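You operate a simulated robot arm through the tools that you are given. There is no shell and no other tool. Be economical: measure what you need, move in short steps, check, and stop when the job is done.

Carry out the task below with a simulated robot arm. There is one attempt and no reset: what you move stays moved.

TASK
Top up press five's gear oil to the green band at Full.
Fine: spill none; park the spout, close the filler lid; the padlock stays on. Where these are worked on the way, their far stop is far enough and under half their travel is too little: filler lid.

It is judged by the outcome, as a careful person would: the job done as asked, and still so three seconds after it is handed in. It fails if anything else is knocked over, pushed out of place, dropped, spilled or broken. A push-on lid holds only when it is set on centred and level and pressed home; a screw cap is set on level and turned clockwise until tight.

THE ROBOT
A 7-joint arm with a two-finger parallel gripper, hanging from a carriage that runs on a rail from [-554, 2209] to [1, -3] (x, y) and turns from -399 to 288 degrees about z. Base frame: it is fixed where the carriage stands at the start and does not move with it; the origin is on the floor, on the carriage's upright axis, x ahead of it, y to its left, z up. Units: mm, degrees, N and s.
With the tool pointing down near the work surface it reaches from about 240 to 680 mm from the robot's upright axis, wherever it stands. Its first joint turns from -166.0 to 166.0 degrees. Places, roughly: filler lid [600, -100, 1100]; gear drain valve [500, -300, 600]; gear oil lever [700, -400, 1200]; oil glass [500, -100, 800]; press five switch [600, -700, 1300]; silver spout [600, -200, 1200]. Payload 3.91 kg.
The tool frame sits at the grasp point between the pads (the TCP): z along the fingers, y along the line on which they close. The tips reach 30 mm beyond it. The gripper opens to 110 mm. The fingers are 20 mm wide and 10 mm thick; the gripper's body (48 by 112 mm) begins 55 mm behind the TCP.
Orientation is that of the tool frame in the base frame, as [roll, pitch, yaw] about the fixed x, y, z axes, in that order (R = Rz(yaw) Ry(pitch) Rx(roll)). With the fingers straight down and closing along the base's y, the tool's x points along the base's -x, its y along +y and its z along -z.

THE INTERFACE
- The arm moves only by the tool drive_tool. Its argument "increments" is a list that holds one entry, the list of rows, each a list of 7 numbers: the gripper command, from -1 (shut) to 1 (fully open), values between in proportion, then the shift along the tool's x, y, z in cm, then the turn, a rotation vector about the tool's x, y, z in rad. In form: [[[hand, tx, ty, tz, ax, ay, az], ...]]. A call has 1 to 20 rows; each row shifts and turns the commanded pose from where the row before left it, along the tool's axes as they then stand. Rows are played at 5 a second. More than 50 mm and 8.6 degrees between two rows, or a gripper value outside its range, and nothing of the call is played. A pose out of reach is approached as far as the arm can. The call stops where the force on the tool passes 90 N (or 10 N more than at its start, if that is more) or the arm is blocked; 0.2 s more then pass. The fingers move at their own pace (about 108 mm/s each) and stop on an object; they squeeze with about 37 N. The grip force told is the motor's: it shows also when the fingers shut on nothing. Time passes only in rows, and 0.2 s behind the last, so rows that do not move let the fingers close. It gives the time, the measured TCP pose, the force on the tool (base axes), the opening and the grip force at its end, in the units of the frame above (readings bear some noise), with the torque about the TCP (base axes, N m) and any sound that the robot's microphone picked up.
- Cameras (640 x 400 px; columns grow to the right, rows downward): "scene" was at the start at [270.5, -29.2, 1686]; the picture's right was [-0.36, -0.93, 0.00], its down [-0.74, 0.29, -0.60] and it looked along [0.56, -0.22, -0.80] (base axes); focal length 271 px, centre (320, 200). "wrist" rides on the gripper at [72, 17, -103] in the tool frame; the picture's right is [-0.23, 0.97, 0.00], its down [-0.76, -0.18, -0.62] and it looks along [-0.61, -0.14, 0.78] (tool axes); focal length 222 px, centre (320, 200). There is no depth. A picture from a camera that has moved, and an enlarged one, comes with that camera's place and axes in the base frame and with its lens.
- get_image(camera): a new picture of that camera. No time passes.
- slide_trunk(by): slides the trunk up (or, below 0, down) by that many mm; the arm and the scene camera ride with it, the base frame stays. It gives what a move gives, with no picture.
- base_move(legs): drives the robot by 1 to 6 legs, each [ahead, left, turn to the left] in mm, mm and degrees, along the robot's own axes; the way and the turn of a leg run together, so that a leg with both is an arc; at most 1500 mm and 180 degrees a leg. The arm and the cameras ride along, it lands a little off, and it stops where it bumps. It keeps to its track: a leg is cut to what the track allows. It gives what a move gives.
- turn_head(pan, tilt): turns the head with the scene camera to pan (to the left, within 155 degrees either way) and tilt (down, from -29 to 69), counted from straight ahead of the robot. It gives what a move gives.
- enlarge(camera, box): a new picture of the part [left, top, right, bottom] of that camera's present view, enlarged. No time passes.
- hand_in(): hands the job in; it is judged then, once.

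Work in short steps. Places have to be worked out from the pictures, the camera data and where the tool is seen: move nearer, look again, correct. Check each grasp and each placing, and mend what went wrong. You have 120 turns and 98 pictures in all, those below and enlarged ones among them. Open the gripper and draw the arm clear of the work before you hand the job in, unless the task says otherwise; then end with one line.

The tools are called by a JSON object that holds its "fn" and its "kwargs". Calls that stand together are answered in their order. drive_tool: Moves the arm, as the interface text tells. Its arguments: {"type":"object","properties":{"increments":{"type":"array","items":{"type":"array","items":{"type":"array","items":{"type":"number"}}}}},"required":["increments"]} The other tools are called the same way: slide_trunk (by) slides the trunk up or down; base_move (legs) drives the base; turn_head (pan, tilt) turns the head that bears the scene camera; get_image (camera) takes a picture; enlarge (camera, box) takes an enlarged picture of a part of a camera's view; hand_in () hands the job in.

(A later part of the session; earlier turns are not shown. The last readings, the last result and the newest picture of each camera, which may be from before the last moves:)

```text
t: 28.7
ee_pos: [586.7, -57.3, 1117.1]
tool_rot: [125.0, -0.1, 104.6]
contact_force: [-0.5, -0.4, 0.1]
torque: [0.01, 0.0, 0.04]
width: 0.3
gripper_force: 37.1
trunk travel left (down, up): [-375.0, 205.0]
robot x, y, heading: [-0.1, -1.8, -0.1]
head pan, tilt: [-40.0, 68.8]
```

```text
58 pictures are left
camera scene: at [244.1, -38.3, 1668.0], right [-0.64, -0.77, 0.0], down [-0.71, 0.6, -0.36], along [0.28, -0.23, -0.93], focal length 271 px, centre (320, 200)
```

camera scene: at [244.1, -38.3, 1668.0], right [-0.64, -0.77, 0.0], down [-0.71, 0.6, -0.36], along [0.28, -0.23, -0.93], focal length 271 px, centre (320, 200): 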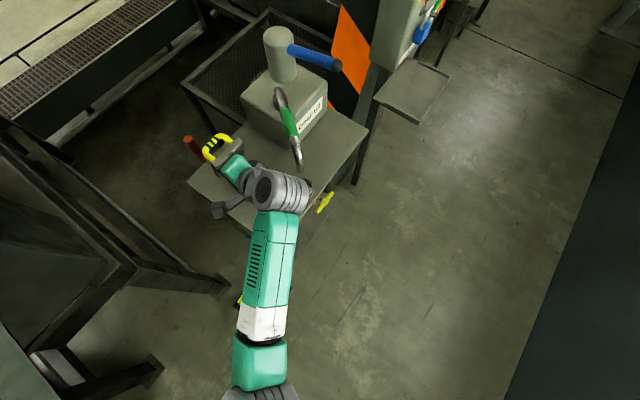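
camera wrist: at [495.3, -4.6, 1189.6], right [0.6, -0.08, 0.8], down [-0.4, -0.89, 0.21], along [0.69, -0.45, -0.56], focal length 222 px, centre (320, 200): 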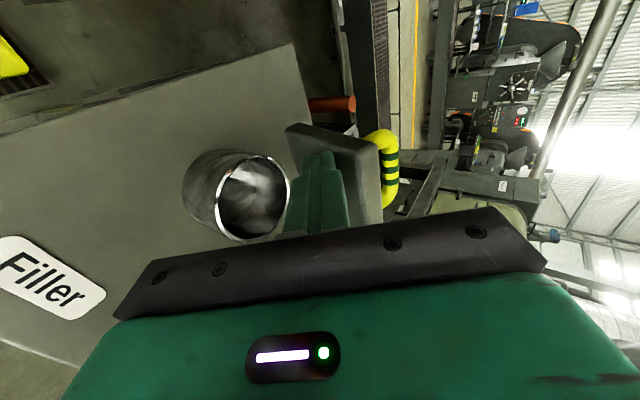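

The lid is near 75°. I push on backwards past vertical.

{"fn": "drive_tool", "kwargs": {"increments": [[[-1, 0, 0.64, 0.7, 0, 0, 0], [-1, 0, 0.64, 0.7, 0, 0, 0], [-1, 0, 0.57, 0.82, 0, 0, 0], [-1, 0, 0.57, 0.82, 0, 0, 0], [-1, 0, 0.57, 0.82, 0, 0, 0]]]}}

{"fn": "get_image", "kwargs": {"camera": "wrist"}}

{"fn": "get_image", "kwargs": {"camera": "scene"}}

```text
t: 29.9
ee_pos: [627.0, -46.8, 1119.0]
tool_rot: [125.1, 0.0, 104.4]
contact_force: [-53.5, -1.8, 31.4]
torque: [0.2, -0.38, 0.28]
width: 0.0
gripper_force: 36.7
trunk travel left (down, up): [-375.0, 205.0]
robot x, y, heading: [-5.3, 2.5, -0.1]
head pan, tilt: [-40.0, 68.8]
```

```text
57 pictures are left
camera wrist: at [536.3, 6.2, 1192.0], right [0.6, -0.08, 0.8], down [-0.4, -0.89, 0.21], along [0.69, -0.45, -0.57], focal length 222 px, centre (320, 200)
```

wrist: 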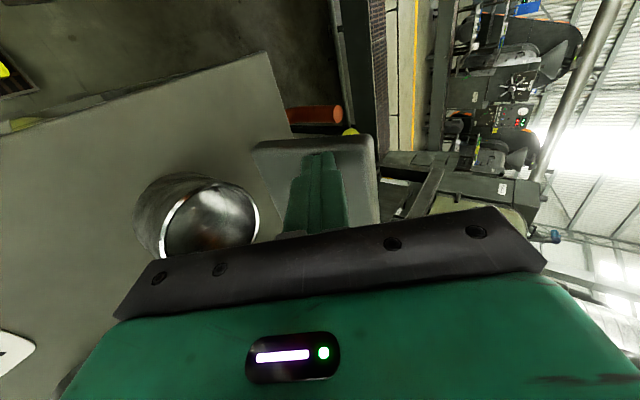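

```text
56 pictures are left
camera scene: at [241.5, -38.3, 1667.7], right [-0.64, -0.77, 0.0], down [-0.72, 0.6, -0.36], along [0.27, -0.23, -0.93], focal length 271 px, centre (320, 200)
```

scene: 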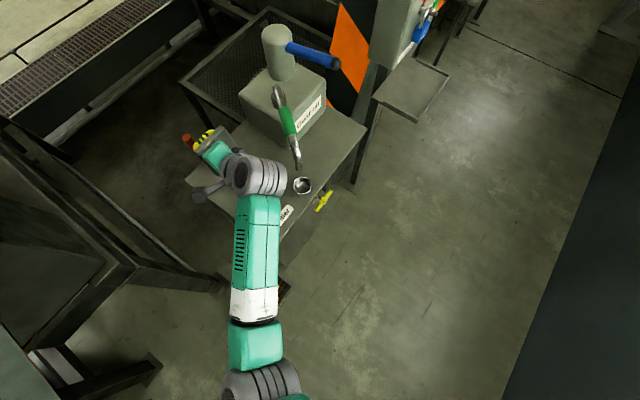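

A force of ~60 N says the lid met its stop. I withdraw and see whether it stays.

{"fn": "drive_tool", "kwargs": {"increments": [[[-1, 0, -0.57, -0.82, 0, 0, 0], [-1, 0, -1.1, -1.6, 0, 0, 0], [-1, 0, 0, -4, 0, 0, 0], [-1, 0, 0, -4, 0, 0, 0], [-1, 0, 3, -4, 0, 0, 0]]]}}

{"fn": "get_image", "kwargs": {"camera": "wrist"}}

{"fn": "get_image", "kwargs": {"camera": "scene"}}

```text
t: 31.1
ee_pos: [525.5, -74.1, 1216.6]
tool_rot: [125.0, -0.1, 104.6]
contact_force: [-0.2, 0.1, -0.8]
torque: [-0.02, 0.0, 0.0]
width: 0.0
gripper_force: 36.7
trunk travel left (down, up): [-375.0, 205.0]
robot x, y, heading: [-0.6, -3.1, 0.1]
head pan, tilt: [-40.0, 68.8]
```

```text
55 pictures are left
camera wrist: at [434.7, -21.2, 1287.7], right [0.6, -0.08, 0.8], down [-0.4, -0.89, 0.21], along [0.69, -0.45, -0.57], focal length 222 px, centre (320, 200)
```

wrist: 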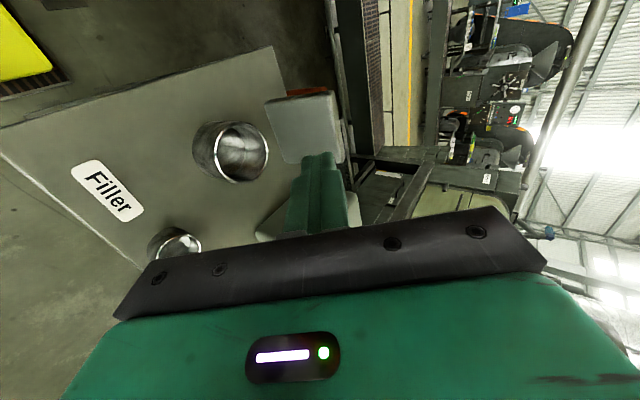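

```text
54 pictures are left
camera scene: at [244.0, -38.3, 1667.9], right [-0.64, -0.77, 0.0], down [-0.71, 0.6, -0.36], along [0.28, -0.23, -0.93], focal length 271 px, centre (320, 200)
```

scene: 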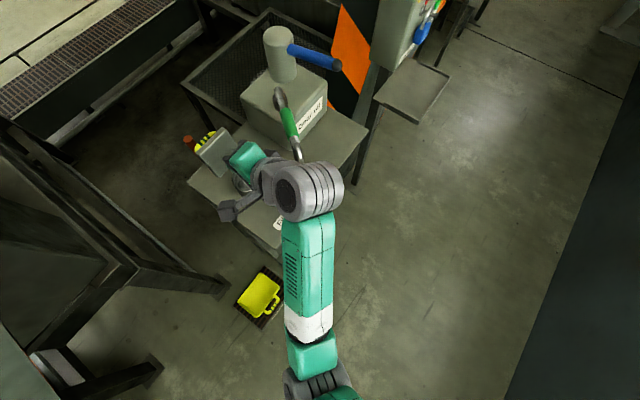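

The lid stays open. Now the spout: I zoom the scene view to work out its geometry.

{"fn": "enlarge", "kwargs": {"camera": "scene", "box": [230, 10, 370, 170]}}

{"fn": "enlarge", "kwargs": {"camera": "wrist", "box": [120, 80, 400, 260]}}

```text
2.50 times, centred on (300, 90) of scene
camera zoom: at [244.0, -38.3, 1667.9], right [-0.64, -0.77, 0.0], down [-0.71, 0.6, -0.36], along [0.28, -0.23, -0.93], focal length 678 px, centre (370, 475)
```

zoom: 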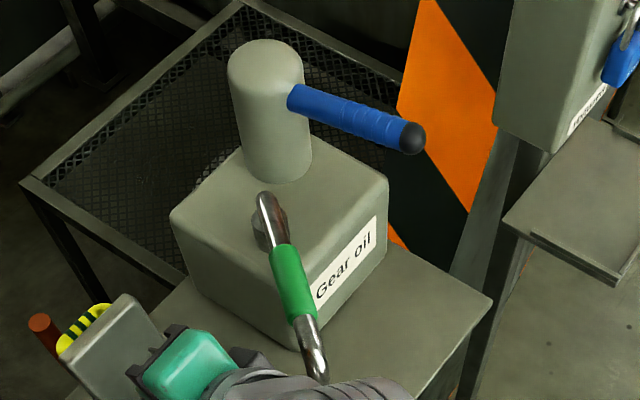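

```text
2.22 times, centred on (260, 170) of wrist
camera zoom: at [434.7, -21.2, 1287.7], right [0.6, -0.08, 0.8], down [-0.4, -0.89, 0.21], along [0.69, -0.45, -0.57], focal length 494 px, centre (453, 267)
```

zoom: 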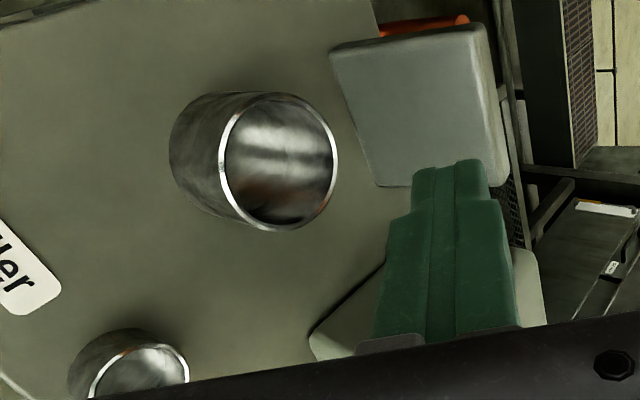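

Spout pivot is near (630,-246), the green grip near (568,-219,1180), pointing at 157° toward the cup; the filler needs about 102°. I stand the tool upright and turn it square across the grip, above it.

{"fn": "drive_tool", "kwargs": {"increments": [[[0.2, 0, 2.4, -1.7, 0.137, 0, 0], [0.2, 0, 2.4, -1.7, 0.137, 0, 0], [0.2, 0, 0, -1, 0.137, 0, 0], [0.2, 0, 0, -1, 0.137, 0, 0], [0.2, 0, 0, 0, 0.137, 0, 0], [0.2, 0, 0, 0, 0.137, 0, 0], [0.2, 0, 0, 0, 0.138, 0, 0], [0.2, 0, 0, 0, 0, 0, -0.13], [0.2, 0, 0, 0, 0, 0, -0.13], [0.2, 0, 0, 0, 0, 0, -0.13], [0.2, 0, 0, 0, 0, 0, -0.13], [0.2, 0, 0, 0, 0, 0, -0.13], [0.2, 0, 0, 0, 0, 0, -0.13], [0.2, 0, 0, 0, 0, 0, -0.13]]]}}

{"fn": "get_image", "kwargs": {"camera": "wrist"}}

```text
t: 34.1
ee_pos: [519.0, -74.4, 1287.0]
tool_rot: [-179.9, 0.1, 156.8]
contact_force: [-0.4, 1.5, -0.6]
torque: [-0.01, -0.03, -0.01]
width: 66.3
gripper_force: 0.0
trunk travel left (down, up): [-375.0, 205.0]
robot x, y, heading: [-2.3, -0.1, -0.2]
head pan, tilt: [-40.0, 68.8]
```

```text
51 pictures are left
camera wrist: at [458.6, -29.5, 1390.5], right [0.59, 0.81, 0.0], down [0.63, -0.46, 0.62], along [0.5, -0.37, -0.78], focal length 222 px, centre (320, 200)
```

wrist: 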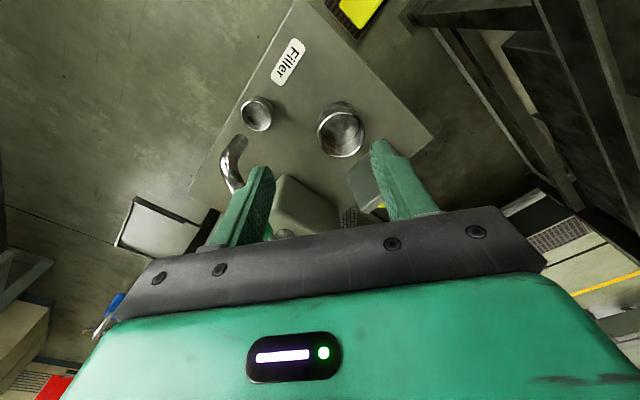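

{"fn": "drive_tool", "kwargs": {"increments": [[[0.2, -2, -3, 0, 0, 0, 0], [0.2, -2, -3, 0, 0, 0, 0], [0.2, -2, -3, 0, 0, 0, 0], [0.2, -1.2, -2.4, 0, 0, 0, 0]]]}}

{"fn": "get_image", "kwargs": {"camera": "wrist"}}

```text
t: 35.1
ee_pos: [538.1, -206.7, 1286.8]
tool_rot: [-180.0, 0.0, 156.8]
contact_force: [-0.1, 0.8, 0.2]
torque: [-0.05, 0.02, -0.01]
width: 65.9
gripper_force: 0.0
trunk travel left (down, up): [-375.0, 205.0]
robot x, y, heading: [-0.6, -1.3, 0.2]
head pan, tilt: [-40.0, 68.8]
```

```text
50 pictures are left
camera wrist: at [477.8, -161.0, 1389.7], right [0.59, 0.81, 0.0], down [0.63, -0.46, 0.62], along [0.5, -0.37, -0.78], focal length 222 px, centre (320, 200)
```

wrist: 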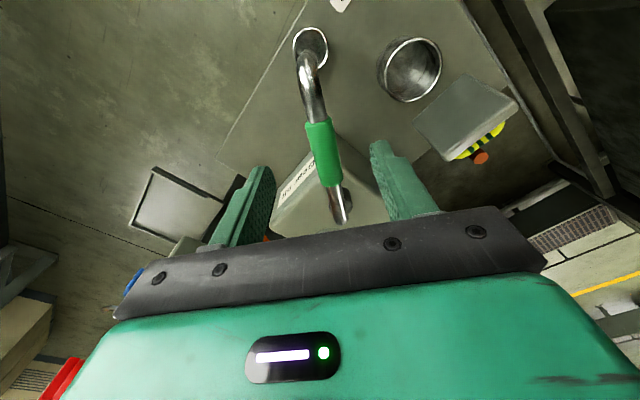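

The geometry matches (green at ≈(564,-219,1180)). I move over it and descend with the fingers straddling.

{"fn": "drive_tool", "kwargs": {"increments": [[[0.2, -2.4, 0, 0, 0, 0, 0], [0, 0, 0, 3, 0, 0, 0], [0, 0, 0, 3, 0, 0, 0], [0, 0, 0, 2, 0, 0, 0]]]}}

{"fn": "get_image", "kwargs": {"camera": "wrist"}}

{"fn": "enlarge", "kwargs": {"camera": "scene", "box": [210, 30, 370, 200]}}

```text
t: 36.1
ee_pos: [560.4, -218.1, 1209.9]
tool_rot: [-179.9, 0.0, 156.7]
contact_force: [0.2, 0.5, 0.5]
torque: [0.0, 0.03, -0.02]
width: 54.9
gripper_force: 0.0
trunk travel left (down, up): [-375.0, 205.0]
robot x, y, heading: [1.4, -1.4, 0.1]
head pan, tilt: [-40.0, 68.8]
```

```text
49 pictures are left
camera wrist: at [500.1, -172.8, 1312.5], right [0.59, 0.8, 0.0], down [0.63, -0.46, 0.62], along [0.5, -0.37, -0.78], focal length 222 px, centre (320, 200)
```

wrist: 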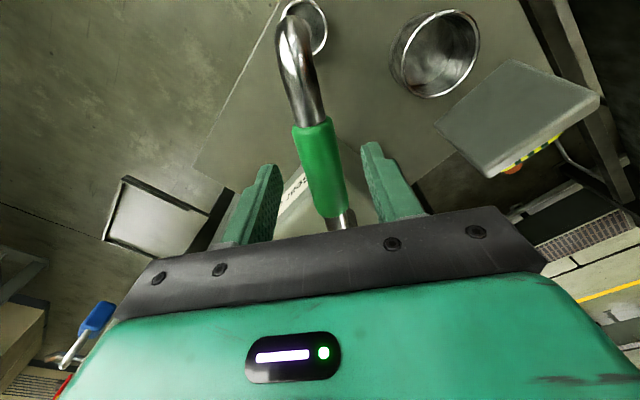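

```text
2.35 times, centred on (290, 115) of scene
camera zoom: at [244.2, -38.3, 1668.0], right [-0.64, -0.77, 0.0], down [-0.71, 0.6, -0.36], along [0.28, -0.23, -0.93], focal length 638 px, centre (391, 400)
```

zoom: 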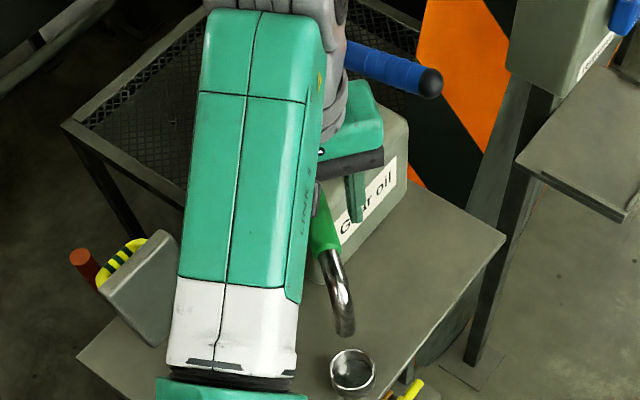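

Centred over the grip. I descend 25 mm more and close gently.

{"fn": "drive_tool", "kwargs": {"increments": [[[0, 0, 0, 1.5, 0, 0, 0], [0, 0, 0, 1, 0, 0, 0], [-1, 0, 0, 0, 0, 0, 0], [-1, 0, 0, 0, 0, 0, 0]]]}}

{"fn": "get_image", "kwargs": {"camera": "wrist"}}

```text
t: 37.1
ee_pos: [560.0, -218.2, 1184.0]
tool_rot: [179.9, 0.0, 156.6]
contact_force: [-1.6, -3.9, -1.4]
torque: [0.15, -0.04, -0.59]
width: 27.0
gripper_force: 44.8
trunk travel left (down, up): [-375.0, 205.0]
robot x, y, heading: [-3.1, -4.2, 0.2]
head pan, tilt: [-40.0, 68.8]
```

```text
47 pictures are left
camera wrist: at [500.3, -172.1, 1285.9], right [0.6, 0.8, 0.0], down [0.63, -0.47, 0.62], along [0.5, -0.37, -0.78], focal length 222 px, centre (320, 200)
```

wrist: 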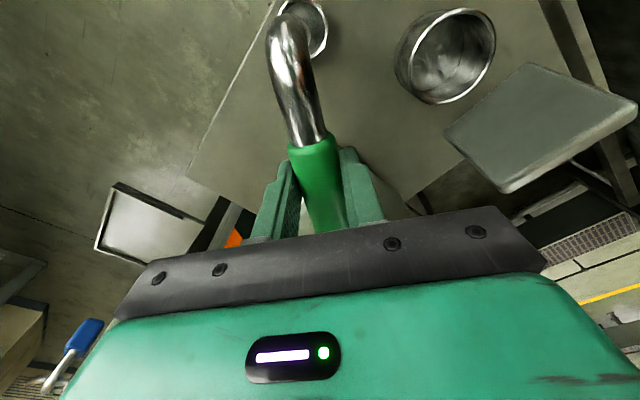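

Gripped at 27 mm. I swing 0.2 rad about the estimated pivot and check the forces.

{"fn": "drive_tool", "kwargs": {"increments": [[[-1, -0.04, 0.75, 0, 0, 0, 0.1], [-1, -0.04, 0.75, 0, 0, 0, 0.1]]]}}

```text
t: 37.7
ee_pos: [569.2, -199.5, 1183.1]
tool_rot: [179.8, 0.1, 145.5]
contact_force: [5.7, 10.8, -0.9]
torque: [0.25, -0.22, 1.44]
width: 27.8
gripper_force: 45.1
trunk travel left (down, up): [-375.0, 205.0]
robot x, y, heading: [-1.8, 1.2, 0.3]
head pan, tilt: [-40.0, 68.8]
```

{"fn": "drive_tool", "kwargs": {"increments": [[[-1, -0.04, 0.75, 0, 0, 0, 0.1], [-1, -0.04, 0.75, 0, 0, 0, 0.1], [-1, -0.04, 0.75, 0, 0, 0, 0.1]]]}}

{"fn": "get_image", "kwargs": {"camera": "wrist"}}

```text
t: 38.5
ee_pos: [583.8, -181.8, 1183.0]
tool_rot: [179.8, -0.1, 128.1]
contact_force: [-6.3, 22.9, 17.9]
torque: [0.54, 0.24, 1.47]
width: 29.9
gripper_force: 44.9
trunk travel left (down, up): [-375.0, 205.0]
robot x, y, heading: [2.1, -0.7, -0.0]
head pan, tilt: [-40.0, 68.8]
```

```text
46 pictures are left
camera wrist: at [552.6, -114.6, 1286.1], right [0.91, 0.42, 0.0], down [0.33, -0.71, 0.62], along [0.26, -0.56, -0.78], focal length 222 px, centre (320, 200)
```

wrist: 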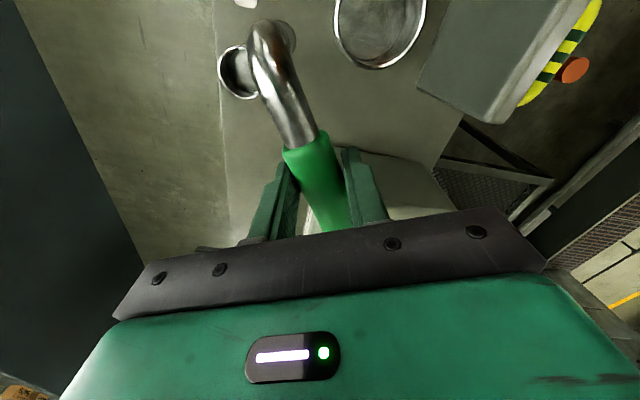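

The true pivot appears farther back, near (653,-253), giving a tip radius of ~172 that reaches the filler nicely at about 109°. I continue with the corrected radius.

{"fn": "drive_tool", "kwargs": {"increments": [[[-1, 0.03, 1.05, 0, 0, 0, 0.08], [-1, 0.02, 1.05, 0, 0, 0, 0.08], [-1, 0.0, 1.0, 0, 0, 0, 0.08]]]}}

{"fn": "get_image", "kwargs": {"camera": "wrist"}}

```text
t: 39.3
ee_pos: [611.3, -165.0, 1180.9]
tool_rot: [179.7, -0.2, 114.3]
contact_force: [-8.4, 32.8, 17.6]
torque: [0.62, 0.06, 1.18]
width: 28.9
gripper_force: 45.3
trunk travel left (down, up): [-375.0, 205.0]
robot x, y, heading: [2.7, -0.1, -0.0]
head pan, tilt: [-40.0, 68.8]
```

```text
45 pictures are left
camera wrist: at [595.8, -91.9, 1284.9], right [0.98, 0.19, 0.0], down [0.15, -0.77, 0.62], along [0.12, -0.61, -0.79], focal length 222 px, centre (320, 200)
```

wrist: 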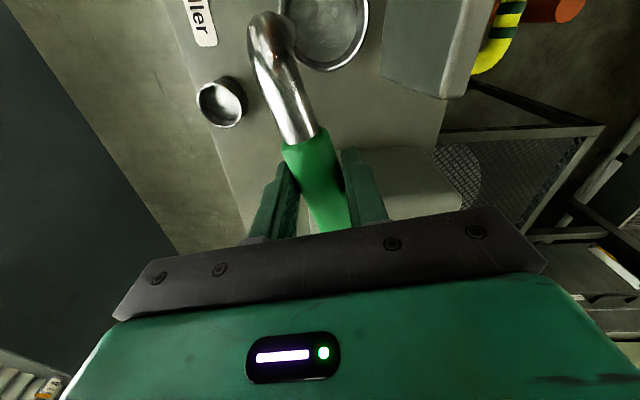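

The tip (≈567,-105) still needs ~0.2 rad to centre over the neck (≈600,-88). Two more steps.

{"fn": "drive_tool", "kwargs": {"increments": [[[-1, 0.0, 1.0, 0, 0, 0, 0.1], [-1, -0.05, 1.0, 0, 0, 0, 0.1]]]}}

{"fn": "get_image", "kwargs": {"camera": "wrist"}}

{"fn": "get_image", "kwargs": {"camera": "scene"}}

```text
t: 39.9
ee_pos: [627.6, -159.6, 1180.3]
tool_rot: [-180.0, -0.3, 102.7]
contact_force: [-15.5, 30.0, 16.2]
torque: [0.53, 0.14, 1.11]
width: 30.4
gripper_force: 44.9
trunk travel left (down, up): [-375.0, 205.0]
robot x, y, heading: [0.2, 3.3, 0.2]
head pan, tilt: [-40.0, 68.8]
```

```text
44 pictures are left
camera wrist: at [628.2, -84.8, 1283.7], right [1.0, -0.01, 0.0], down [0.0, -0.78, 0.62], along [-0.01, -0.62, -0.78], focal length 222 px, centre (320, 200)
```

wrist: 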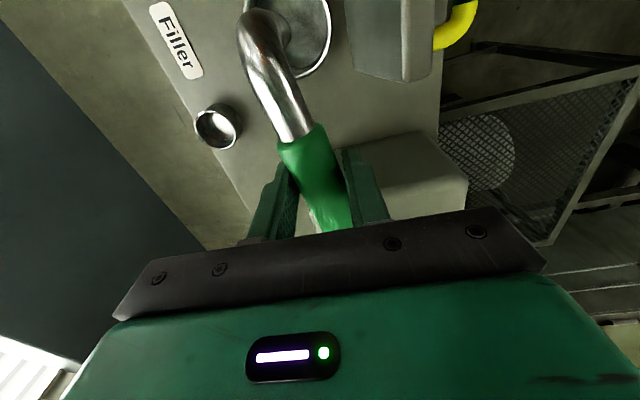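

```text
43 pictures are left
camera scene: at [243.8, -36.4, 1667.7], right [-0.64, -0.77, 0.0], down [-0.71, 0.6, -0.36], along [0.28, -0.23, -0.93], focal length 271 px, centre (320, 200)
```

scene: 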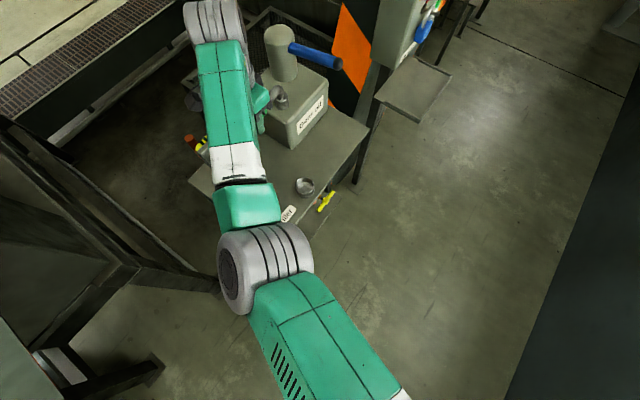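

The opening looks to be over the neck. I release, raise the hand and check from another angle.

{"fn": "drive_tool", "kwargs": {"increments": [[[0, 0, 0, 0, 0, 0, 0], [0, 0, 0, -3, 0, 0, 0], [0, 0, 0, -4, 0, 0, 0], [0, 0, 0, -4, 0, 0, 0], [0, 3, 0, -3, 0, 0, 0], [0, 4, -4, 0, 0, 0, 0], [0, 4, -4, 0, 0, 0, 0]]]}}

{"fn": "get_image", "kwargs": {"camera": "wrist"}}

{"fn": "get_image", "kwargs": {"camera": "scene"}}

```text
refused: row 6 steps farther than a row can; nothing moved
```

```text
42 pictures are left
camera wrist: at [628.2, -84.8, 1283.7], right [1.0, -0.01, 0.0], down [0.0, -0.78, 0.62], along [-0.01, -0.62, -0.78], focal length 222 px, centre (320, 200)
```

wrist: 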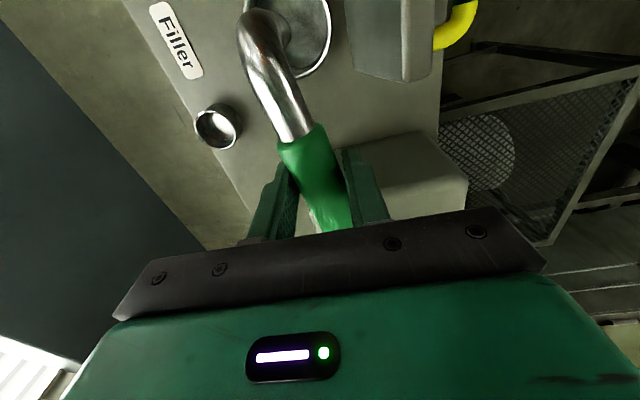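

```text
41 pictures are left
camera scene: at [243.8, -36.4, 1667.7], right [-0.64, -0.77, 0.0], down [-0.71, 0.6, -0.36], along [0.28, -0.23, -0.93], focal length 271 px, centre (320, 200)
```

scene: 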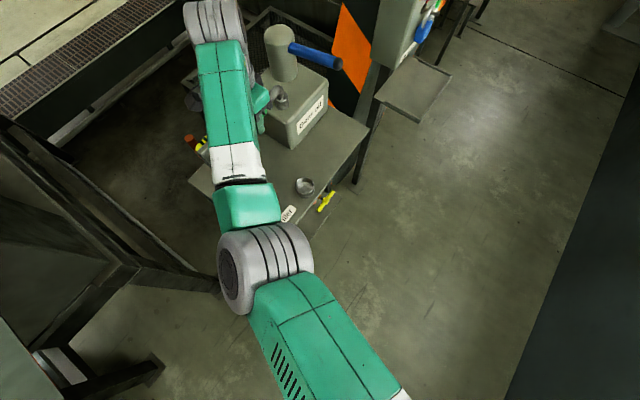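

I repeat with steps within the limit.

{"fn": "drive_tool", "kwargs": {"increments": [[[0, 0, 0, 0, 0, 0, 0], [0, 0, 0, -3, 0, 0, 0], [0, 0, 0, -4, 0, 0, 0], [0, 0, 0, -4, 0, 0, 0], [0, 0, -2, -2, 0, 0, 0], [0, 0, -4, 0, 0, 0, 0], [0, 0, -4, 0, 0, 0, 0], [0, 0, -4, 0, 0, 0, 0]]]}}

{"fn": "get_image", "kwargs": {"camera": "wrist"}}

```text
t: 41.7
ee_pos: [489.8, -193.6, 1316.7]
tool_rot: [180.0, 0.0, 102.7]
contact_force: [-0.4, -0.6, 0.3]
torque: [0.0, -0.01, -0.02]
width: 54.7
gripper_force: 0.0
trunk travel left (down, up): [-375.0, 205.0]
robot x, y, heading: [2.5, 0.2, -0.0]
head pan, tilt: [-40.0, 68.8]
```

```text
40 pictures are left
camera wrist: at [489.6, -118.6, 1419.5], right [1.0, 0.0, 0.0], down [0.0, -0.78, 0.62], along [0.0, -0.62, -0.78], focal length 222 px, centre (320, 200)
```

wrist: 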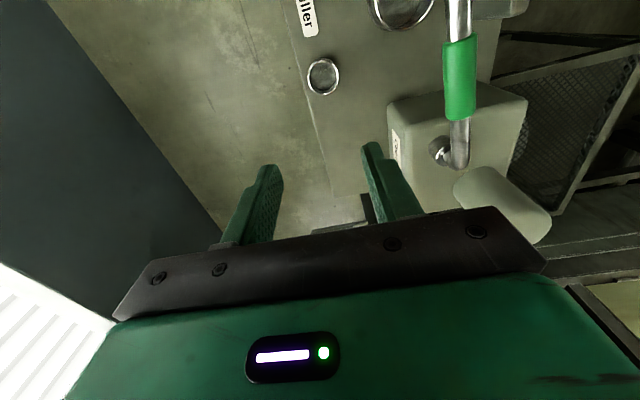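

I need the spout tip in view; I shift the hand to +y.

{"fn": "drive_tool", "kwargs": {"increments": [[[0, 4, 0, 0, 0, 0, 0], [0, 4, 0, 0, 0, 0, 0], [0, 4, 0, 0, 0, 0, 0]]]}}

{"fn": "enlarge", "kwargs": {"camera": "wrist", "box": [270, 0, 510, 150]}}

```text
t: 42.5
ee_pos: [462.7, -76.8, 1315.5]
tool_rot: [-179.9, 0.0, 102.7]
contact_force: [-0.5, -0.6, -0.1]
torque: [0.06, 0.01, 0.02]
width: 55.1
gripper_force: 0.0
trunk travel left (down, up): [-375.0, 205.0]
robot x, y, heading: [-0.1, 5.1, -0.1]
head pan, tilt: [-40.0, 68.8]
```

```text
2.67 times, centred on (390, 75) of wrist
camera zoom: at [462.6, -1.0, 1419.2], right [1.0, -0.01, 0.0], down [0.0, -0.78, 0.62], along [0.0, -0.62, -0.78], focal length 592 px, centre (133, 533)
```

zoom: 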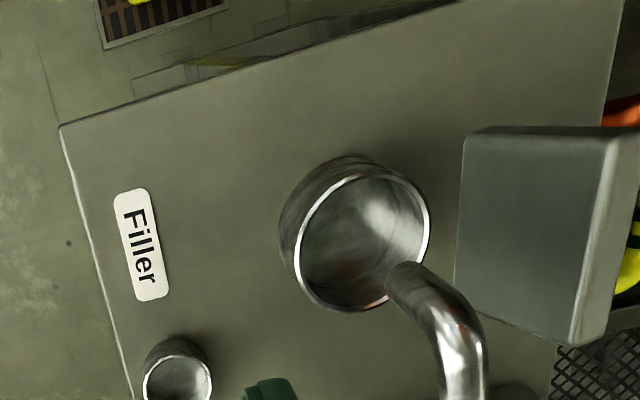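

The spout mouth (≈594,-84) is centred over the neck (≈598,-84). Now I go to inspect the lever: its ball end is near (594,-378,1223) and its root near (693,-324,1230).

{"fn": "drive_tool", "kwargs": {"increments": [[[0, 0, 0, 0, 0, 0, -0.1375], [0, 0, 0, 0, 0, 0, -0.1375], [0, 0, 0, 0, 0, 0, -0.1375], [0, 0, 0, 0, 0, 0, -0.1375], [0, 0, 0, 0, 0, 0, -0.1375], [0, 0, 0, 0, 0, 0, -0.1375], [0, -2.7, -2.8, 0, 0, 0, 0], [0, -2.7, -2.8, 0, 0, 0, 0], [0, -2.7, -2.8, 0, 0, 0, 0], [0, -2.7, -3, 0, 0, 0, 0]]]}}

{"fn": "get_image", "kwargs": {"camera": "wrist"}}

```text
t: 44.7
ee_pos: [500.0, -230.2, 1313.6]
tool_rot: [179.9, 0.0, 150.2]
contact_force: [1.1, 0.4, -0.1]
torque: [-0.01, 0.02, -0.03]
width: 55.0
gripper_force: 0.2
trunk travel left (down, up): [-375.0, 205.0]
robot x, y, heading: [-1.8, 4.3, 0.2]
head pan, tilt: [-40.0, 68.8]
```

```text
38 pictures are left
camera wrist: at [445.4, -178.9, 1416.4], right [0.68, 0.73, 0.0], down [0.57, -0.53, 0.62], along [0.46, -0.42, -0.78], focal length 222 px, centre (320, 200)
```

wrist: 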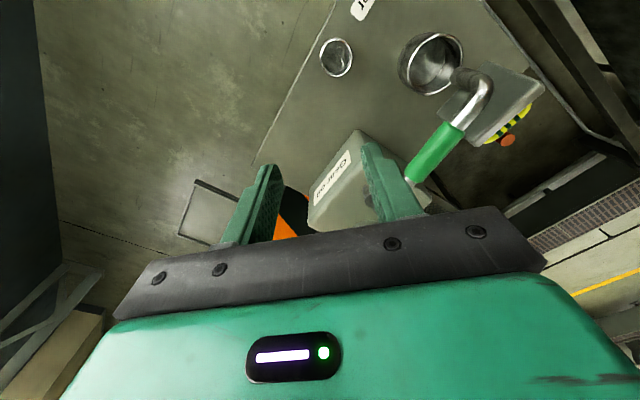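

The gripper hides the lever here; I check it with the scene camera.

{"fn": "enlarge", "kwargs": {"camera": "scene", "box": [250, 10, 370, 110]}}

```text
4.00 times, centred on (310, 60) of scene
camera zoom: at [244.2, -38.1, 1668.0], right [-0.64, -0.77, 0.0], down [-0.71, 0.6, -0.36], along [0.28, -0.23, -0.93], focal length 1085 px, centre (360, 760)
```

zoom: 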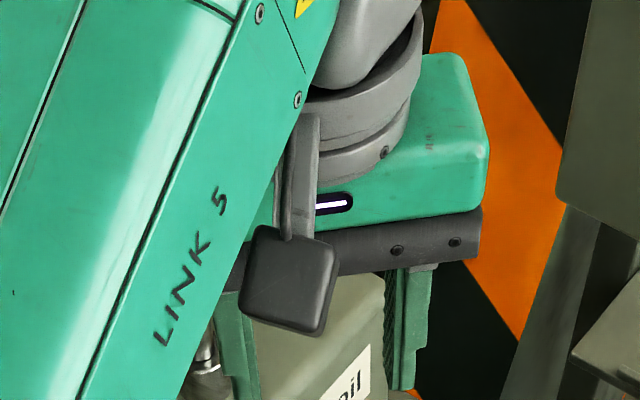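

I turn the tool square across the lever and move above its outer third, keeping high.

{"fn": "drive_tool", "kwargs": {"increments": [[[0, 0, 0, 0, 0, 0, -0.128], [0, 0, 0, 0, 0, 0, -0.128], [0, 0, 0, 0, 0, 0, -0.128], [0, 0, 0, 0, 0, 0, -0.128], [0, 0, 0, 0, 0, 0, -0.128], [0, 0, 0, 0, 0, 0, -0.128], [0, 0, 0, 0, 0, 0, -0.128], [0, 0, 0, 0, 0, 0, -0.128], [0, 0, -4, 0, 0, 0, 0], [0, 0, -4, 0, 0, 0, 0], [0, -2, -4, 0, 0, 0, 0], [0, -2, -4, 0, 0, 0, 0]]]}}

{"fn": "get_image", "kwargs": {"camera": "wrist"}}

```text
t: 47.3
ee_pos: [608.9, -343.9, 1311.7]
tool_rot: [180.0, 0.0, -151.3]
contact_force: [0.0, 1.1, -1.1]
torque: [-0.13, 0.02, -0.02]
width: 55.1
gripper_force: 0.0
out of reach, approached as far as the arm can: row 12
trunk travel left (down, up): [-375.0, 205.0]
robot x, y, heading: [0.9, -1.2, -0.0]
head pan, tilt: [-40.0, 68.8]
```

```text
36 pictures are left
camera wrist: at [535.8, -362.6, 1415.3], right [-0.27, 0.96, 0.0], down [0.75, 0.21, 0.63], along [0.6, 0.17, -0.78], focal length 222 px, centre (320, 200)
```

wrist: 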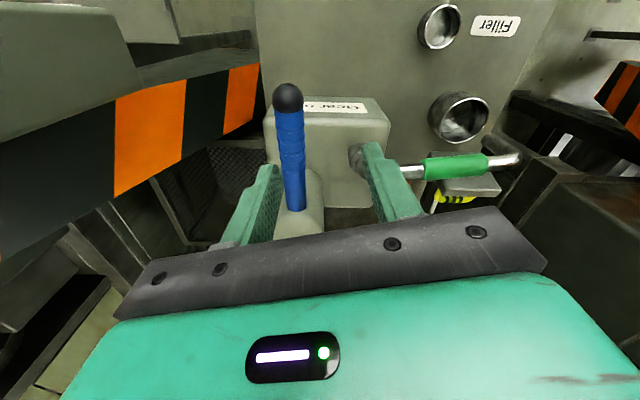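

Reach is at its limit here with the tool vertical, so I tilt it outward about 25°, align with the rod, and come down part way.

{"fn": "drive_tool", "kwargs": {"increments": [[[0, 0, 0, 0, 0, -0.11, 0], [0, 0, 0, 0, 0, -0.11, 0], [0, 0, 0, 0, 0, -0.11, 0], [0, 0, 0, 0, 0, -0.11, 0], [0, 0.4, -2.3, 0, 0, 0, 0], [0, 1.7, 0, 3.6, 0, 0, 0]]]}}

{"fn": "get_image", "kwargs": {"camera": "wrist"}}

```text
t: 48.7
ee_pos: [616.7, -366.9, 1272.7]
tool_rot: [-179.9, 25.3, -151.2]
contact_force: [0.4, 0.5, 0.2]
torque: [-0.03, 0.01, 0.02]
width: 55.3
gripper_force: 0.1
trunk travel left (down, up): [-375.0, 205.0]
robot x, y, heading: [-2.0, 1.3, 0.1]
head pan, tilt: [-40.0, 68.8]
```

```text
35 pictures are left
camera wrist: at [511.5, -403.7, 1334.5], right [-0.29, 0.95, 0.1], down [0.46, 0.05, 0.89], along [0.84, 0.3, -0.45], focal length 222 px, centre (320, 200)
```

wrist: 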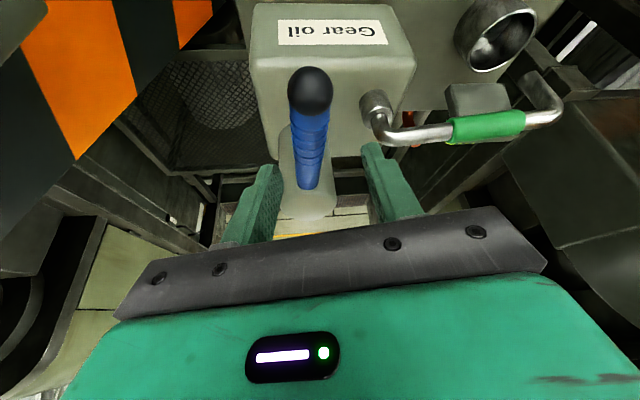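

The rod direction is about 193°, so I correct the yaw by 15°, then lower onto the rod and close.

{"fn": "drive_tool", "kwargs": {"increments": [[[0, 0, 0, 0, 0, 0, 0.135], [0, 0, 0, 0, 0, 0, 0.135], [0, 1.0, 0, 2.2, 0, 0, 0], [0, 0.8, 0, 1.6, 0, 0, 0], [-1, 0, 0, 0, 0, 0, 0], [-1, 0, 0, 0, 0, 0, 0]]]}}

{"fn": "get_image", "kwargs": {"camera": "wrist"}}

```text
t: 50.1
ee_pos: [614.7, -370.4, 1232.2]
tool_rot: [173.3, 24.2, -168.5]
contact_force: [22.2, -39.7, -23.6]
torque: [-0.46, 0.13, -1.29]
width: 24.5
gripper_force: 44.6
trunk travel left (down, up): [-375.0, 205.0]
robot x, y, heading: [-0.1, 3.2, -0.0]
head pan, tilt: [-40.0, 68.8]
```

```text
34 pictures are left
camera wrist: at [506.4, -386.7, 1296.6], right [-0.04, 0.98, 0.2], down [0.49, -0.15, 0.86], along [0.87, 0.13, -0.47], focal length 222 px, centre (320, 200)
```

wrist: 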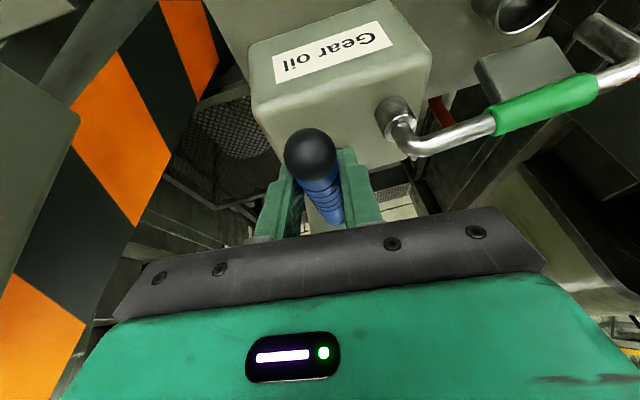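

Gripped (24.5 mm), with some sideways load. I relieve that by a small shift and then test a downward pull of 10 mm.

{"fn": "drive_tool", "kwargs": {"increments": [[[-1, 0, -0.4, 0, 0, 0, 0], [-1, 0, 0, 0, 0, 0, 0]]]}}

{"fn": "drive_tool", "kwargs": {"increments": [[[-1, 0.2, 0, 0.45, 0, 0, 0], [-1, 0.2, 0, 0.45, 0, 0, 0]]]}}

```text
t: 50.7
ee_pos: [615.1, -370.7, 1230.2]
tool_rot: [173.0, 24.1, -168.2]
contact_force: [-5.1, -19.2, -1.8]
torque: [-0.13, -0.95, -1.31]
width: 24.7
gripper_force: 44.6
trunk travel left (down, up): [-375.0, 205.0]
robot x, y, heading: [-0.1, 3.9, -0.0]
head pan, tilt: [-40.0, 68.8]
```

```text
t: 51.3
ee_pos: [613.7, -370.4, 1221.6]
tool_rot: [173.1, 24.3, -168.2]
contact_force: [-9.1, -23.1, 11.2]
torque: [-0.1, -1.1, -1.13]
width: 24.6
gripper_force: 44.6
trunk travel left (down, up): [-375.0, 205.0]
robot x, y, heading: [5.5, -1.2, -0.1]
head pan, tilt: [-40.0, 68.8]
```

Down 9 mm with only ~13 N, so it likely yields downward. I take it 15 mm further and look at it.

{"fn": "drive_tool", "kwargs": {"increments": [[[-1, 0.2, 0, 0.45, 0, 0, 0], [-1, 0.2, 0, 0.45, 0, 0, 0], [-1, 0.2, 0, 0.45, 0, 0, 0]]]}}

{"fn": "get_image", "kwargs": {"camera": "wrist"}}

```text
t: 52.1
ee_pos: [614.5, -370.8, 1207.5]
tool_rot: [173.2, 24.1, -168.2]
contact_force: [-6.6, -34.8, 8.5]
torque: [-0.15, -1.0, -0.74]
width: 24.1
gripper_force: 44.8
trunk travel left (down, up): [-375.0, 205.0]
robot x, y, heading: [1.2, 3.2, -0.1]
head pan, tilt: [-40.0, 68.8]
```

```text
33 pictures are left
camera wrist: at [506.2, -387.3, 1272.4], right [-0.04, 0.98, 0.2], down [0.49, -0.15, 0.86], along [0.87, 0.13, -0.47], focal length 222 px, centre (320, 200)
```

wrist: 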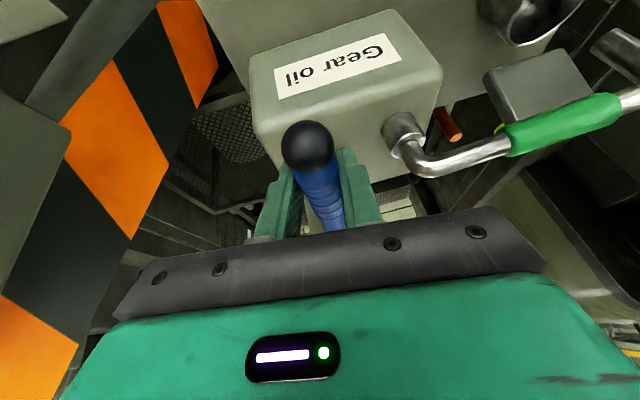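

The lever moves down with the hand. I check from the scene camera whether oil flows at the spout.

{"fn": "get_image", "kwargs": {"camera": "scene"}}

```text
32 pictures are left
camera scene: at [244.2, -41.1, 1668.2], right [-0.64, -0.77, 0.0], down [-0.71, 0.6, -0.36], along [0.28, -0.24, -0.93], focal length 271 px, centre (320, 200)
```

scene: 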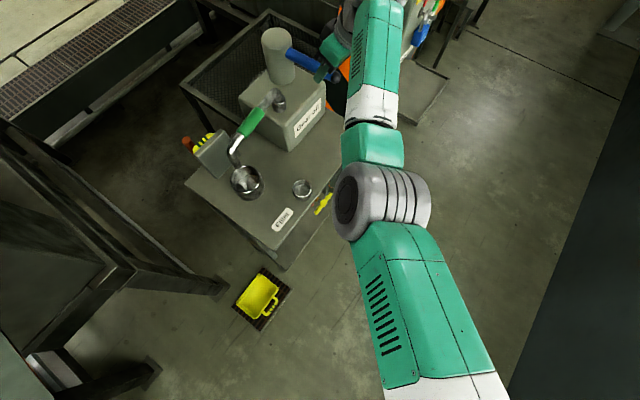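

No flow visible yet. I pull further along the lever's arc, turning with it.

{"fn": "drive_tool", "kwargs": {"increments": [[[-1, 0.16, 0, 0.94, 0, -0.1, 0], [-1, 0.16, 0, 0.94, 0, -0.1, 0]]]}}

{"fn": "enlarge", "kwargs": {"camera": "scene", "box": [210, 20, 350, 220]}}

```text
t: 52.7
ee_pos: [612.9, -370.5, 1185.2]
tool_rot: [172.4, 35.3, -170.1]
contact_force: [-13.4, -43.6, -7.9]
torque: [-0.75, 1.09, 0.82]
width: 24.8
gripper_force: 45.3
trunk travel left (down, up): [-375.0, 205.0]
robot x, y, heading: [-3.2, -0.1, 0.2]
head pan, tilt: [-40.0, 68.8]
```

```text
2.00 times, centred on (280, 120) of scene
camera zoom: at [242.9, -41.6, 1667.5], right [-0.64, -0.77, 0.01], down [-0.71, 0.6, -0.36], along [0.28, -0.24, -0.93], focal length 543 px, centre (400, 360)
```

zoom: 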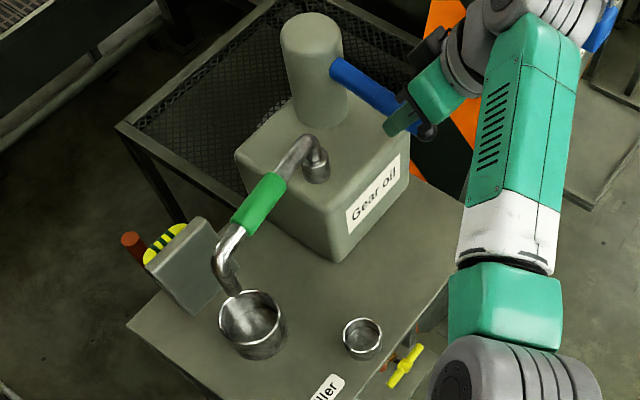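

Lever is well down now. I zoom at the spout mouth for any stream.

{"fn": "enlarge", "kwargs": {"camera": "scene", "box": [215, 130, 275, 205]}}

```text
5.33 times, centred on (245, 168) of scene
camera zoom: at [242.9, -41.6, 1667.5], right [-0.64, -0.77, 0.01], down [-0.71, 0.6, -0.36], along [0.28, -0.24, -0.93], focal length 1447 px, centre (720, 373)
```

zoom: 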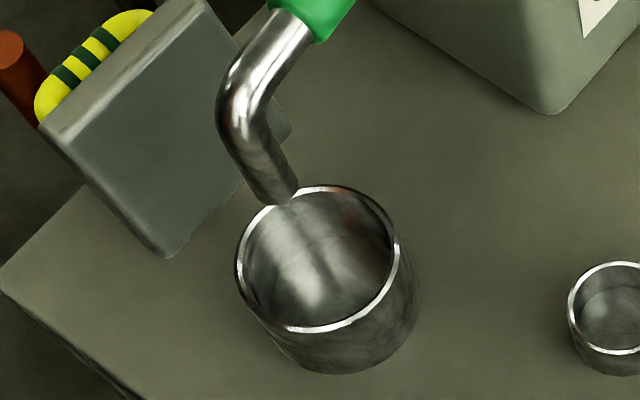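

No stream yet; the lever must go further. I pull down more.

{"fn": "drive_tool", "kwargs": {"increments": [[[-1, 0.16, 0, 0.94, 0, -0.1, 0], [-1, 0.16, 0, 0.94, 0, -0.1, 0]]]}}

{"fn": "enlarge", "kwargs": {"camera": "scene", "box": [210, 20, 350, 220]}}

```text
t: 53.3
ee_pos: [621.2, -368.2, 1169.2]
tool_rot: [171.1, 46.5, -172.4]
contact_force: [-28.5, -46.0, -4.1]
torque: [-0.51, 0.43, 0.58]
width: 25.0
gripper_force: 44.9
trunk travel left (down, up): [-375.0, 205.0]
robot x, y, heading: [0.1, -0.9, 0.1]
head pan, tilt: [-40.0, 68.8]
```

```text
2.00 times, centred on (280, 120) of scene
camera zoom: at [242.0, -41.6, 1667.5], right [-0.64, -0.77, 0.01], down [-0.71, 0.6, -0.36], along [0.27, -0.24, -0.93], focal length 543 px, centre (400, 360)
```

zoom: 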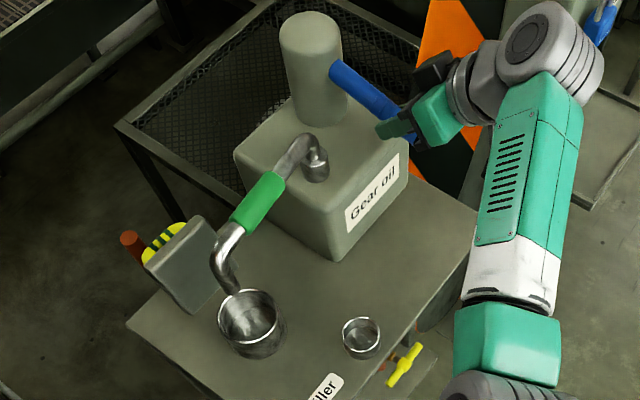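

{"fn": "drive_tool", "kwargs": {"increments": [[[-1, 0.16, 0.1, 0.94, 0, -0.1, 0], [-1, 0.16, 0.1, 0.94, 0, -0.1, 0]]]}}

{"fn": "enlarge", "kwargs": {"camera": "scene", "box": [210, 20, 350, 220]}}

```text
t: 53.9
ee_pos: [635.1, -364.0, 1162.3]
tool_rot: [168.5, 58.4, -175.5]
contact_force: [-24.5, -46.2, 19.9]
torque: [-0.39, 0.19, 1.32]
width: 24.9
gripper_force: 44.8
trunk travel left (down, up): [-375.0, 205.0]
robot x, y, heading: [1.1, 0.5, -0.1]
head pan, tilt: [-40.0, 68.8]
```

```text
2.00 times, centred on (280, 120) of scene
camera zoom: at [243.3, -42.3, 1668.2], right [-0.64, -0.77, 0.01], down [-0.71, 0.6, -0.37], along [0.28, -0.24, -0.93], focal length 543 px, centre (400, 360)
```

zoom: 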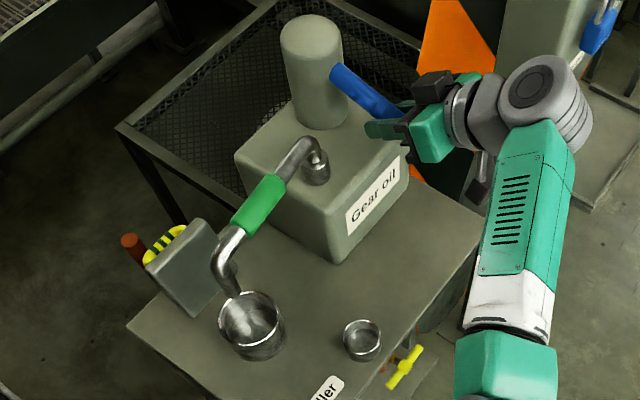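

The lever is now ~50° down, seemingly near its stop. It may be a hand pump, so I bring it back up the same way and then read the glass.

{"fn": "drive_tool", "kwargs": {"increments": [[[-1, 0, 0, 0, 0, 0.1, 0], [-1, -0.16, -0.1, -0.94, 0, 0, 0], [-1, 0, 0, 0, 0, 0.1, 0], [-1, -0.16, -0.1, -0.94, 0, 0, 0], [-1, 0, 0, 0, 0, 0.1, 0], [-1, -0.16, 0, -0.94, 0, 0, 0], [-1, 0, 0, 0, 0, 0.1, 0], [-1, -0.16, 0, -0.94, 0, 0, 0], [-1, 0, 0, 0, 0, 0.1, 0], [-1, -0.16, 0, -0.94, 0, 0, 0], [-1, 0, 0, 0, 0, 0.1, 0], [-1, -0.16, 0, -0.94, 0, 0, 0], [-1, -0.2, 0, -0.45, 0, 0, 0], [-1, -0.2, 0, -0.45, 0, 0, 0], [-1, -0.2, 0, -0.45, 0, 0, 0], [-1, -0.2, 0, -0.45, 0, 0, 0], [-1, -0.2, 0, -0.45, 0, 0, 0]]]}}

{"fn": "get_image", "kwargs": {"camera": "wrist"}}

```text
t: 57.5
ee_pos: [609.3, -371.5, 1228.0]
tool_rot: [173.0, 23.8, -168.4]
contact_force: [11.2, -38.7, -46.4]
torque: [-0.02, 0.27, -0.86]
width: 24.5
gripper_force: 44.8
trunk travel left (down, up): [-375.0, 205.0]
robot x, y, heading: [-2.9, 5.7, 0.2]
head pan, tilt: [-40.0, 68.8]
```

```text
27 pictures are left
camera wrist: at [502.5, -387.5, 1293.0], right [-0.04, 0.98, 0.2], down [0.5, -0.16, 0.85], along [0.87, 0.13, -0.48], focal length 222 px, centre (320, 200)
```

wrist: 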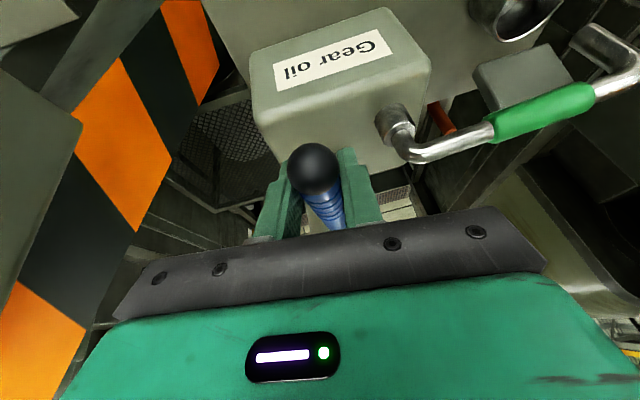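

The lever is back at its upper rest (pushing against its stop). I release it and go read the glass, which I place near (579,-99, z 700–810), from low in front.

{"fn": "drive_tool", "kwargs": {"increments": [[[-1, 0.15, 0, 0.4, 0, 0, 0], [0, 0, 0, 0, 0, 0, 0], [0, 0, 0, -4, 0, 0, 0], [0, 0, 0, -4, 0, 0, 0], [0, 0, 0, 0, 0.06, 0.14, 0], [0, 0, 0, 0, 0.06, 0.14, 0], [0, 0, 0, 0, 0, 0.14, 0], [0, 2.2, 4, 0, 0, 0, 0], [0, 2.2, 4, 0, 0, 0, 0], [0, 2.2, 4, 0, 0, 0, 0], [0, 2.2, 4, 0, 0, 0, 0], [0, 2.2, 4, 0, 0, 0, 0], [0, 2.2, 4, 0, 0, 0, 0], [0, 2.2, 4, 0, 0, 0, 0], [0, 2.2, 4, 0, 0, 0, 0], [0, 2.2, 4, 0, 0, 0, 0], [0, 2.2, 3.5, 0, 0, 0, 0]]]}}

```text
refused: row 5 steps farther than a row can; nothing moved
```

{"fn": "drive_tool", "kwargs": {"increments": [[[-1, 0.15, 0, 0.4, 0, 0, 0], [0, 0, 0, 0, 0, 0, 0], [0, 0, 0, -4, 0, 0, 0], [0, 0, 0, -4, 0, 0, 0], [0, 0, 0, 0, 0.05, 0.13, 0], [0, 0, 0, 0, 0.05, 0.13, 0], [0, 0, 0, 0, 0.02, 0.14, 0], [0, 2.2, 4, 0, 0, 0, 0], [0, 2.2, 4, 0, 0, 0, 0], [0, 2.2, 4, 0, 0, 0, 0], [0, 2.2, 4, 0, 0, 0, 0], [0, 2.2, 4, 0, 0, 0, 0], [0, 2.2, 4, 0, 0, 0, 0], [0, 2.2, 4, 0, 0, 0, 0], [0, 2.2, 4, 0, 0, 0, 0], [0, 2.2, 4, 0, 0, 0, 0], [0, 2.2, 3.5, 0, 0, 0, 0]]]}}

```text
t: 61.1
ee_pos: [280.0, -46.6, 1289.5]
tool_rot: [-179.9, 1.3, -167.0]
contact_force: [-0.3, 0.7, -0.4]
torque: [-0.01, -0.01, 0.0]
width: 55.1
gripper_force: 0.1
trunk travel left (down, up): [-375.0, 205.0]
robot x, y, heading: [-1.1, 0.5, 0.2]
head pan, tilt: [-40.0, 68.8]
```

{"fn": "drive_tool", "kwargs": {"increments": [[[0, 0, 0, 4, 0, 0, 0], [0, 0, 0, 4, 0, 0, 0], [0, 0, 0, 4, 0, 0, 0], [0, 0, 0, 4, 0, 0, 0], [0, 0, 0, 4, 0, 0, 0], [0, 0, 0, 4, 0, 0, 0], [0, 0, 0, 4, 0, 0, 0], [0, 0, 0, 2, 0, 0, 0]]]}}

{"fn": "enlarge", "kwargs": {"camera": "wrist", "box": [220, 120, 380, 240]}}

```text
t: 62.9
ee_pos: [290.5, -47.3, 989.4]
tool_rot: [-179.9, 1.5, -167.0]
contact_force: [0.7, -1.0, 0.0]
torque: [-0.09, 0.0, 0.03]
width: 54.9
gripper_force: 0.0
trunk travel left (down, up): [-375.0, 205.0]
robot x, y, heading: [0.0, 5.0, 0.1]
head pan, tilt: [-40.0, 68.8]
```

```text
3.33 times, centred on (300, 180) of wrist
camera zoom: at [212.6, -46.3, 1091.4], right [0.0, 1.0, 0.0], down [0.77, 0.0, 0.64], along [0.64, 0.0, -0.77], focal length 740 px, centre (387, 267)
```

zoom: 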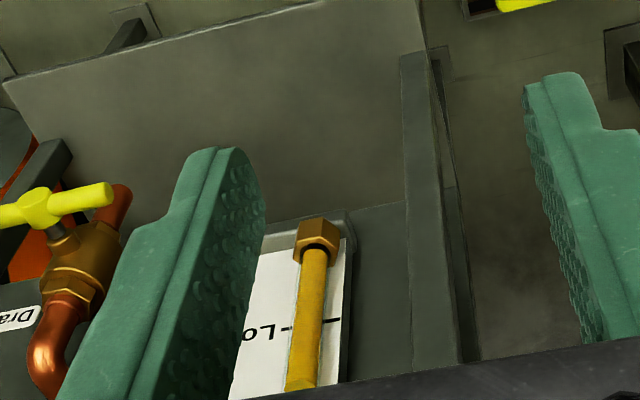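

I see the column above Low, but its top is at the edge of view. I tilt the camera up and open the fingers wide for a clear reading.

{"fn": "drive_tool", "kwargs": {"increments": [[[1, 0, 0, 0, 0, -0.12, 0], [1, 0, 0, 0, 0, -0.12, 0], [1, 0, 0, 0, 0, -0.12, 0]]]}}

{"fn": "enlarge", "kwargs": {"camera": "wrist", "box": [220, 80, 380, 220]}}

```text
t: 63.7
ee_pos: [289.9, -46.1, 991.5]
tool_rot: [179.9, 22.1, -167.0]
contact_force: [0.3, 0.5, 0.0]
torque: [0.0, 0.03, -0.02]
width: 110.0
gripper_force: 0.2
trunk travel left (down, up): [-375.0, 205.0]
robot x, y, heading: [-0.2, 2.9, -0.1]
head pan, tilt: [-40.0, 68.8]
```

```text
2.86 times, centred on (300, 150) of wrist
camera zoom: at [182.4, -51.5, 1059.0], right [-0.01, 1.0, 0.08], down [0.5, -0.07, 0.86], along [0.87, 0.05, -0.5], focal length 635 px, centre (377, 343)
```

zoom: 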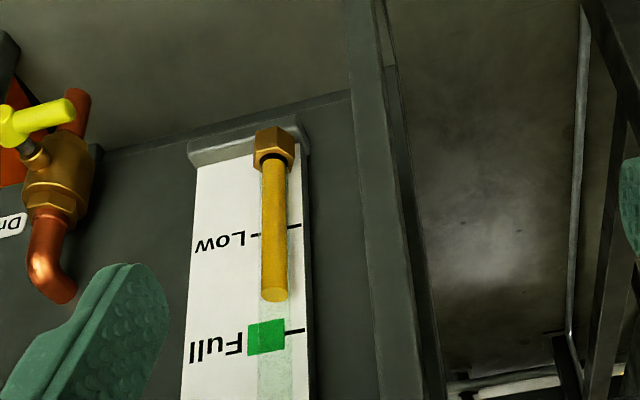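

Now it's clear: Low at px 231, Full at 333 with the green band 319–354, and the oil at ~295. One lever stroke raised it by about a fifth of the range, so I go back for another stroke, retracing my path.

{"fn": "drive_tool", "kwargs": {"increments": [[[0, 0, 0, 0, 0, 0.12, 0], [0, 0, 0, 0, 0, 0.12, 0], [0, 0, 0, 0, 0, 0.12, 0], [0, 0, 0, -2, 0, 0, 0], [0, 0, 0, -4, 0, 0, 0], [0, 0, 0, -4, 0, 0, 0], [0, 0, 0, -4, 0, 0, 0], [0, 0, 0, -4, 0, 0, 0], [0, 0, 0, -4, 0, 0, 0], [0, 0, 0, -4, 0, 0, 0], [0, 0, 0, -4, 0, 0, 0]]]}}

{"fn": "drive_tool", "kwargs": {"increments": [[[0, -2.2, -3.5, 0, 0, 0, 0], [0, -2.2, -4, 0, 0, 0, 0], [0, -2.2, -4, 0, 0, 0, 0], [0, -2.2, -4, 0, 0, 0, 0], [0, -2.2, -4, 0, 0, 0, 0], [0, -2.2, -4, 0, 0, 0, 0], [0, -2.2, -4, 0, 0, 0, 0], [0, -2.2, -4, 0, 0, 0, 0], [0, -2.2, -4, 0, 0, 0, 0], [0, -2.2, -4, 0, 0, 0, 0], [0, 0, 0, 0, -0.02, -0.14, 0], [0, 0, 0, 0, -0.05, -0.13, 0], [0, 0, 0, 0, -0.05, -0.13, 0]]]}}

```text
t: 66.1
ee_pos: [281.8, -45.5, 1291.8]
tool_rot: [-180.0, 1.3, -167.1]
contact_force: [-0.3, 0.0, 0.4]
torque: [-0.02, -0.02, -0.01]
width: 54.9
gripper_force: 0.0
trunk travel left (down, up): [-375.0, 205.0]
robot x, y, heading: [3.5, -0.5, -0.1]
head pan, tilt: [-40.0, 68.8]
```

```text
t: 68.9
ee_pos: [583.1, -381.1, 1297.8]
tool_rot: [172.9, 24.4, -168.2]
contact_force: [0.1, -0.3, -0.4]
torque: [-0.01, 0.0, -0.02]
width: 54.9
gripper_force: 0.0
trunk travel left (down, up): [-375.0, 205.0]
robot x, y, heading: [-0.8, 2.3, 0.1]
head pan, tilt: [-40.0, 68.8]
```

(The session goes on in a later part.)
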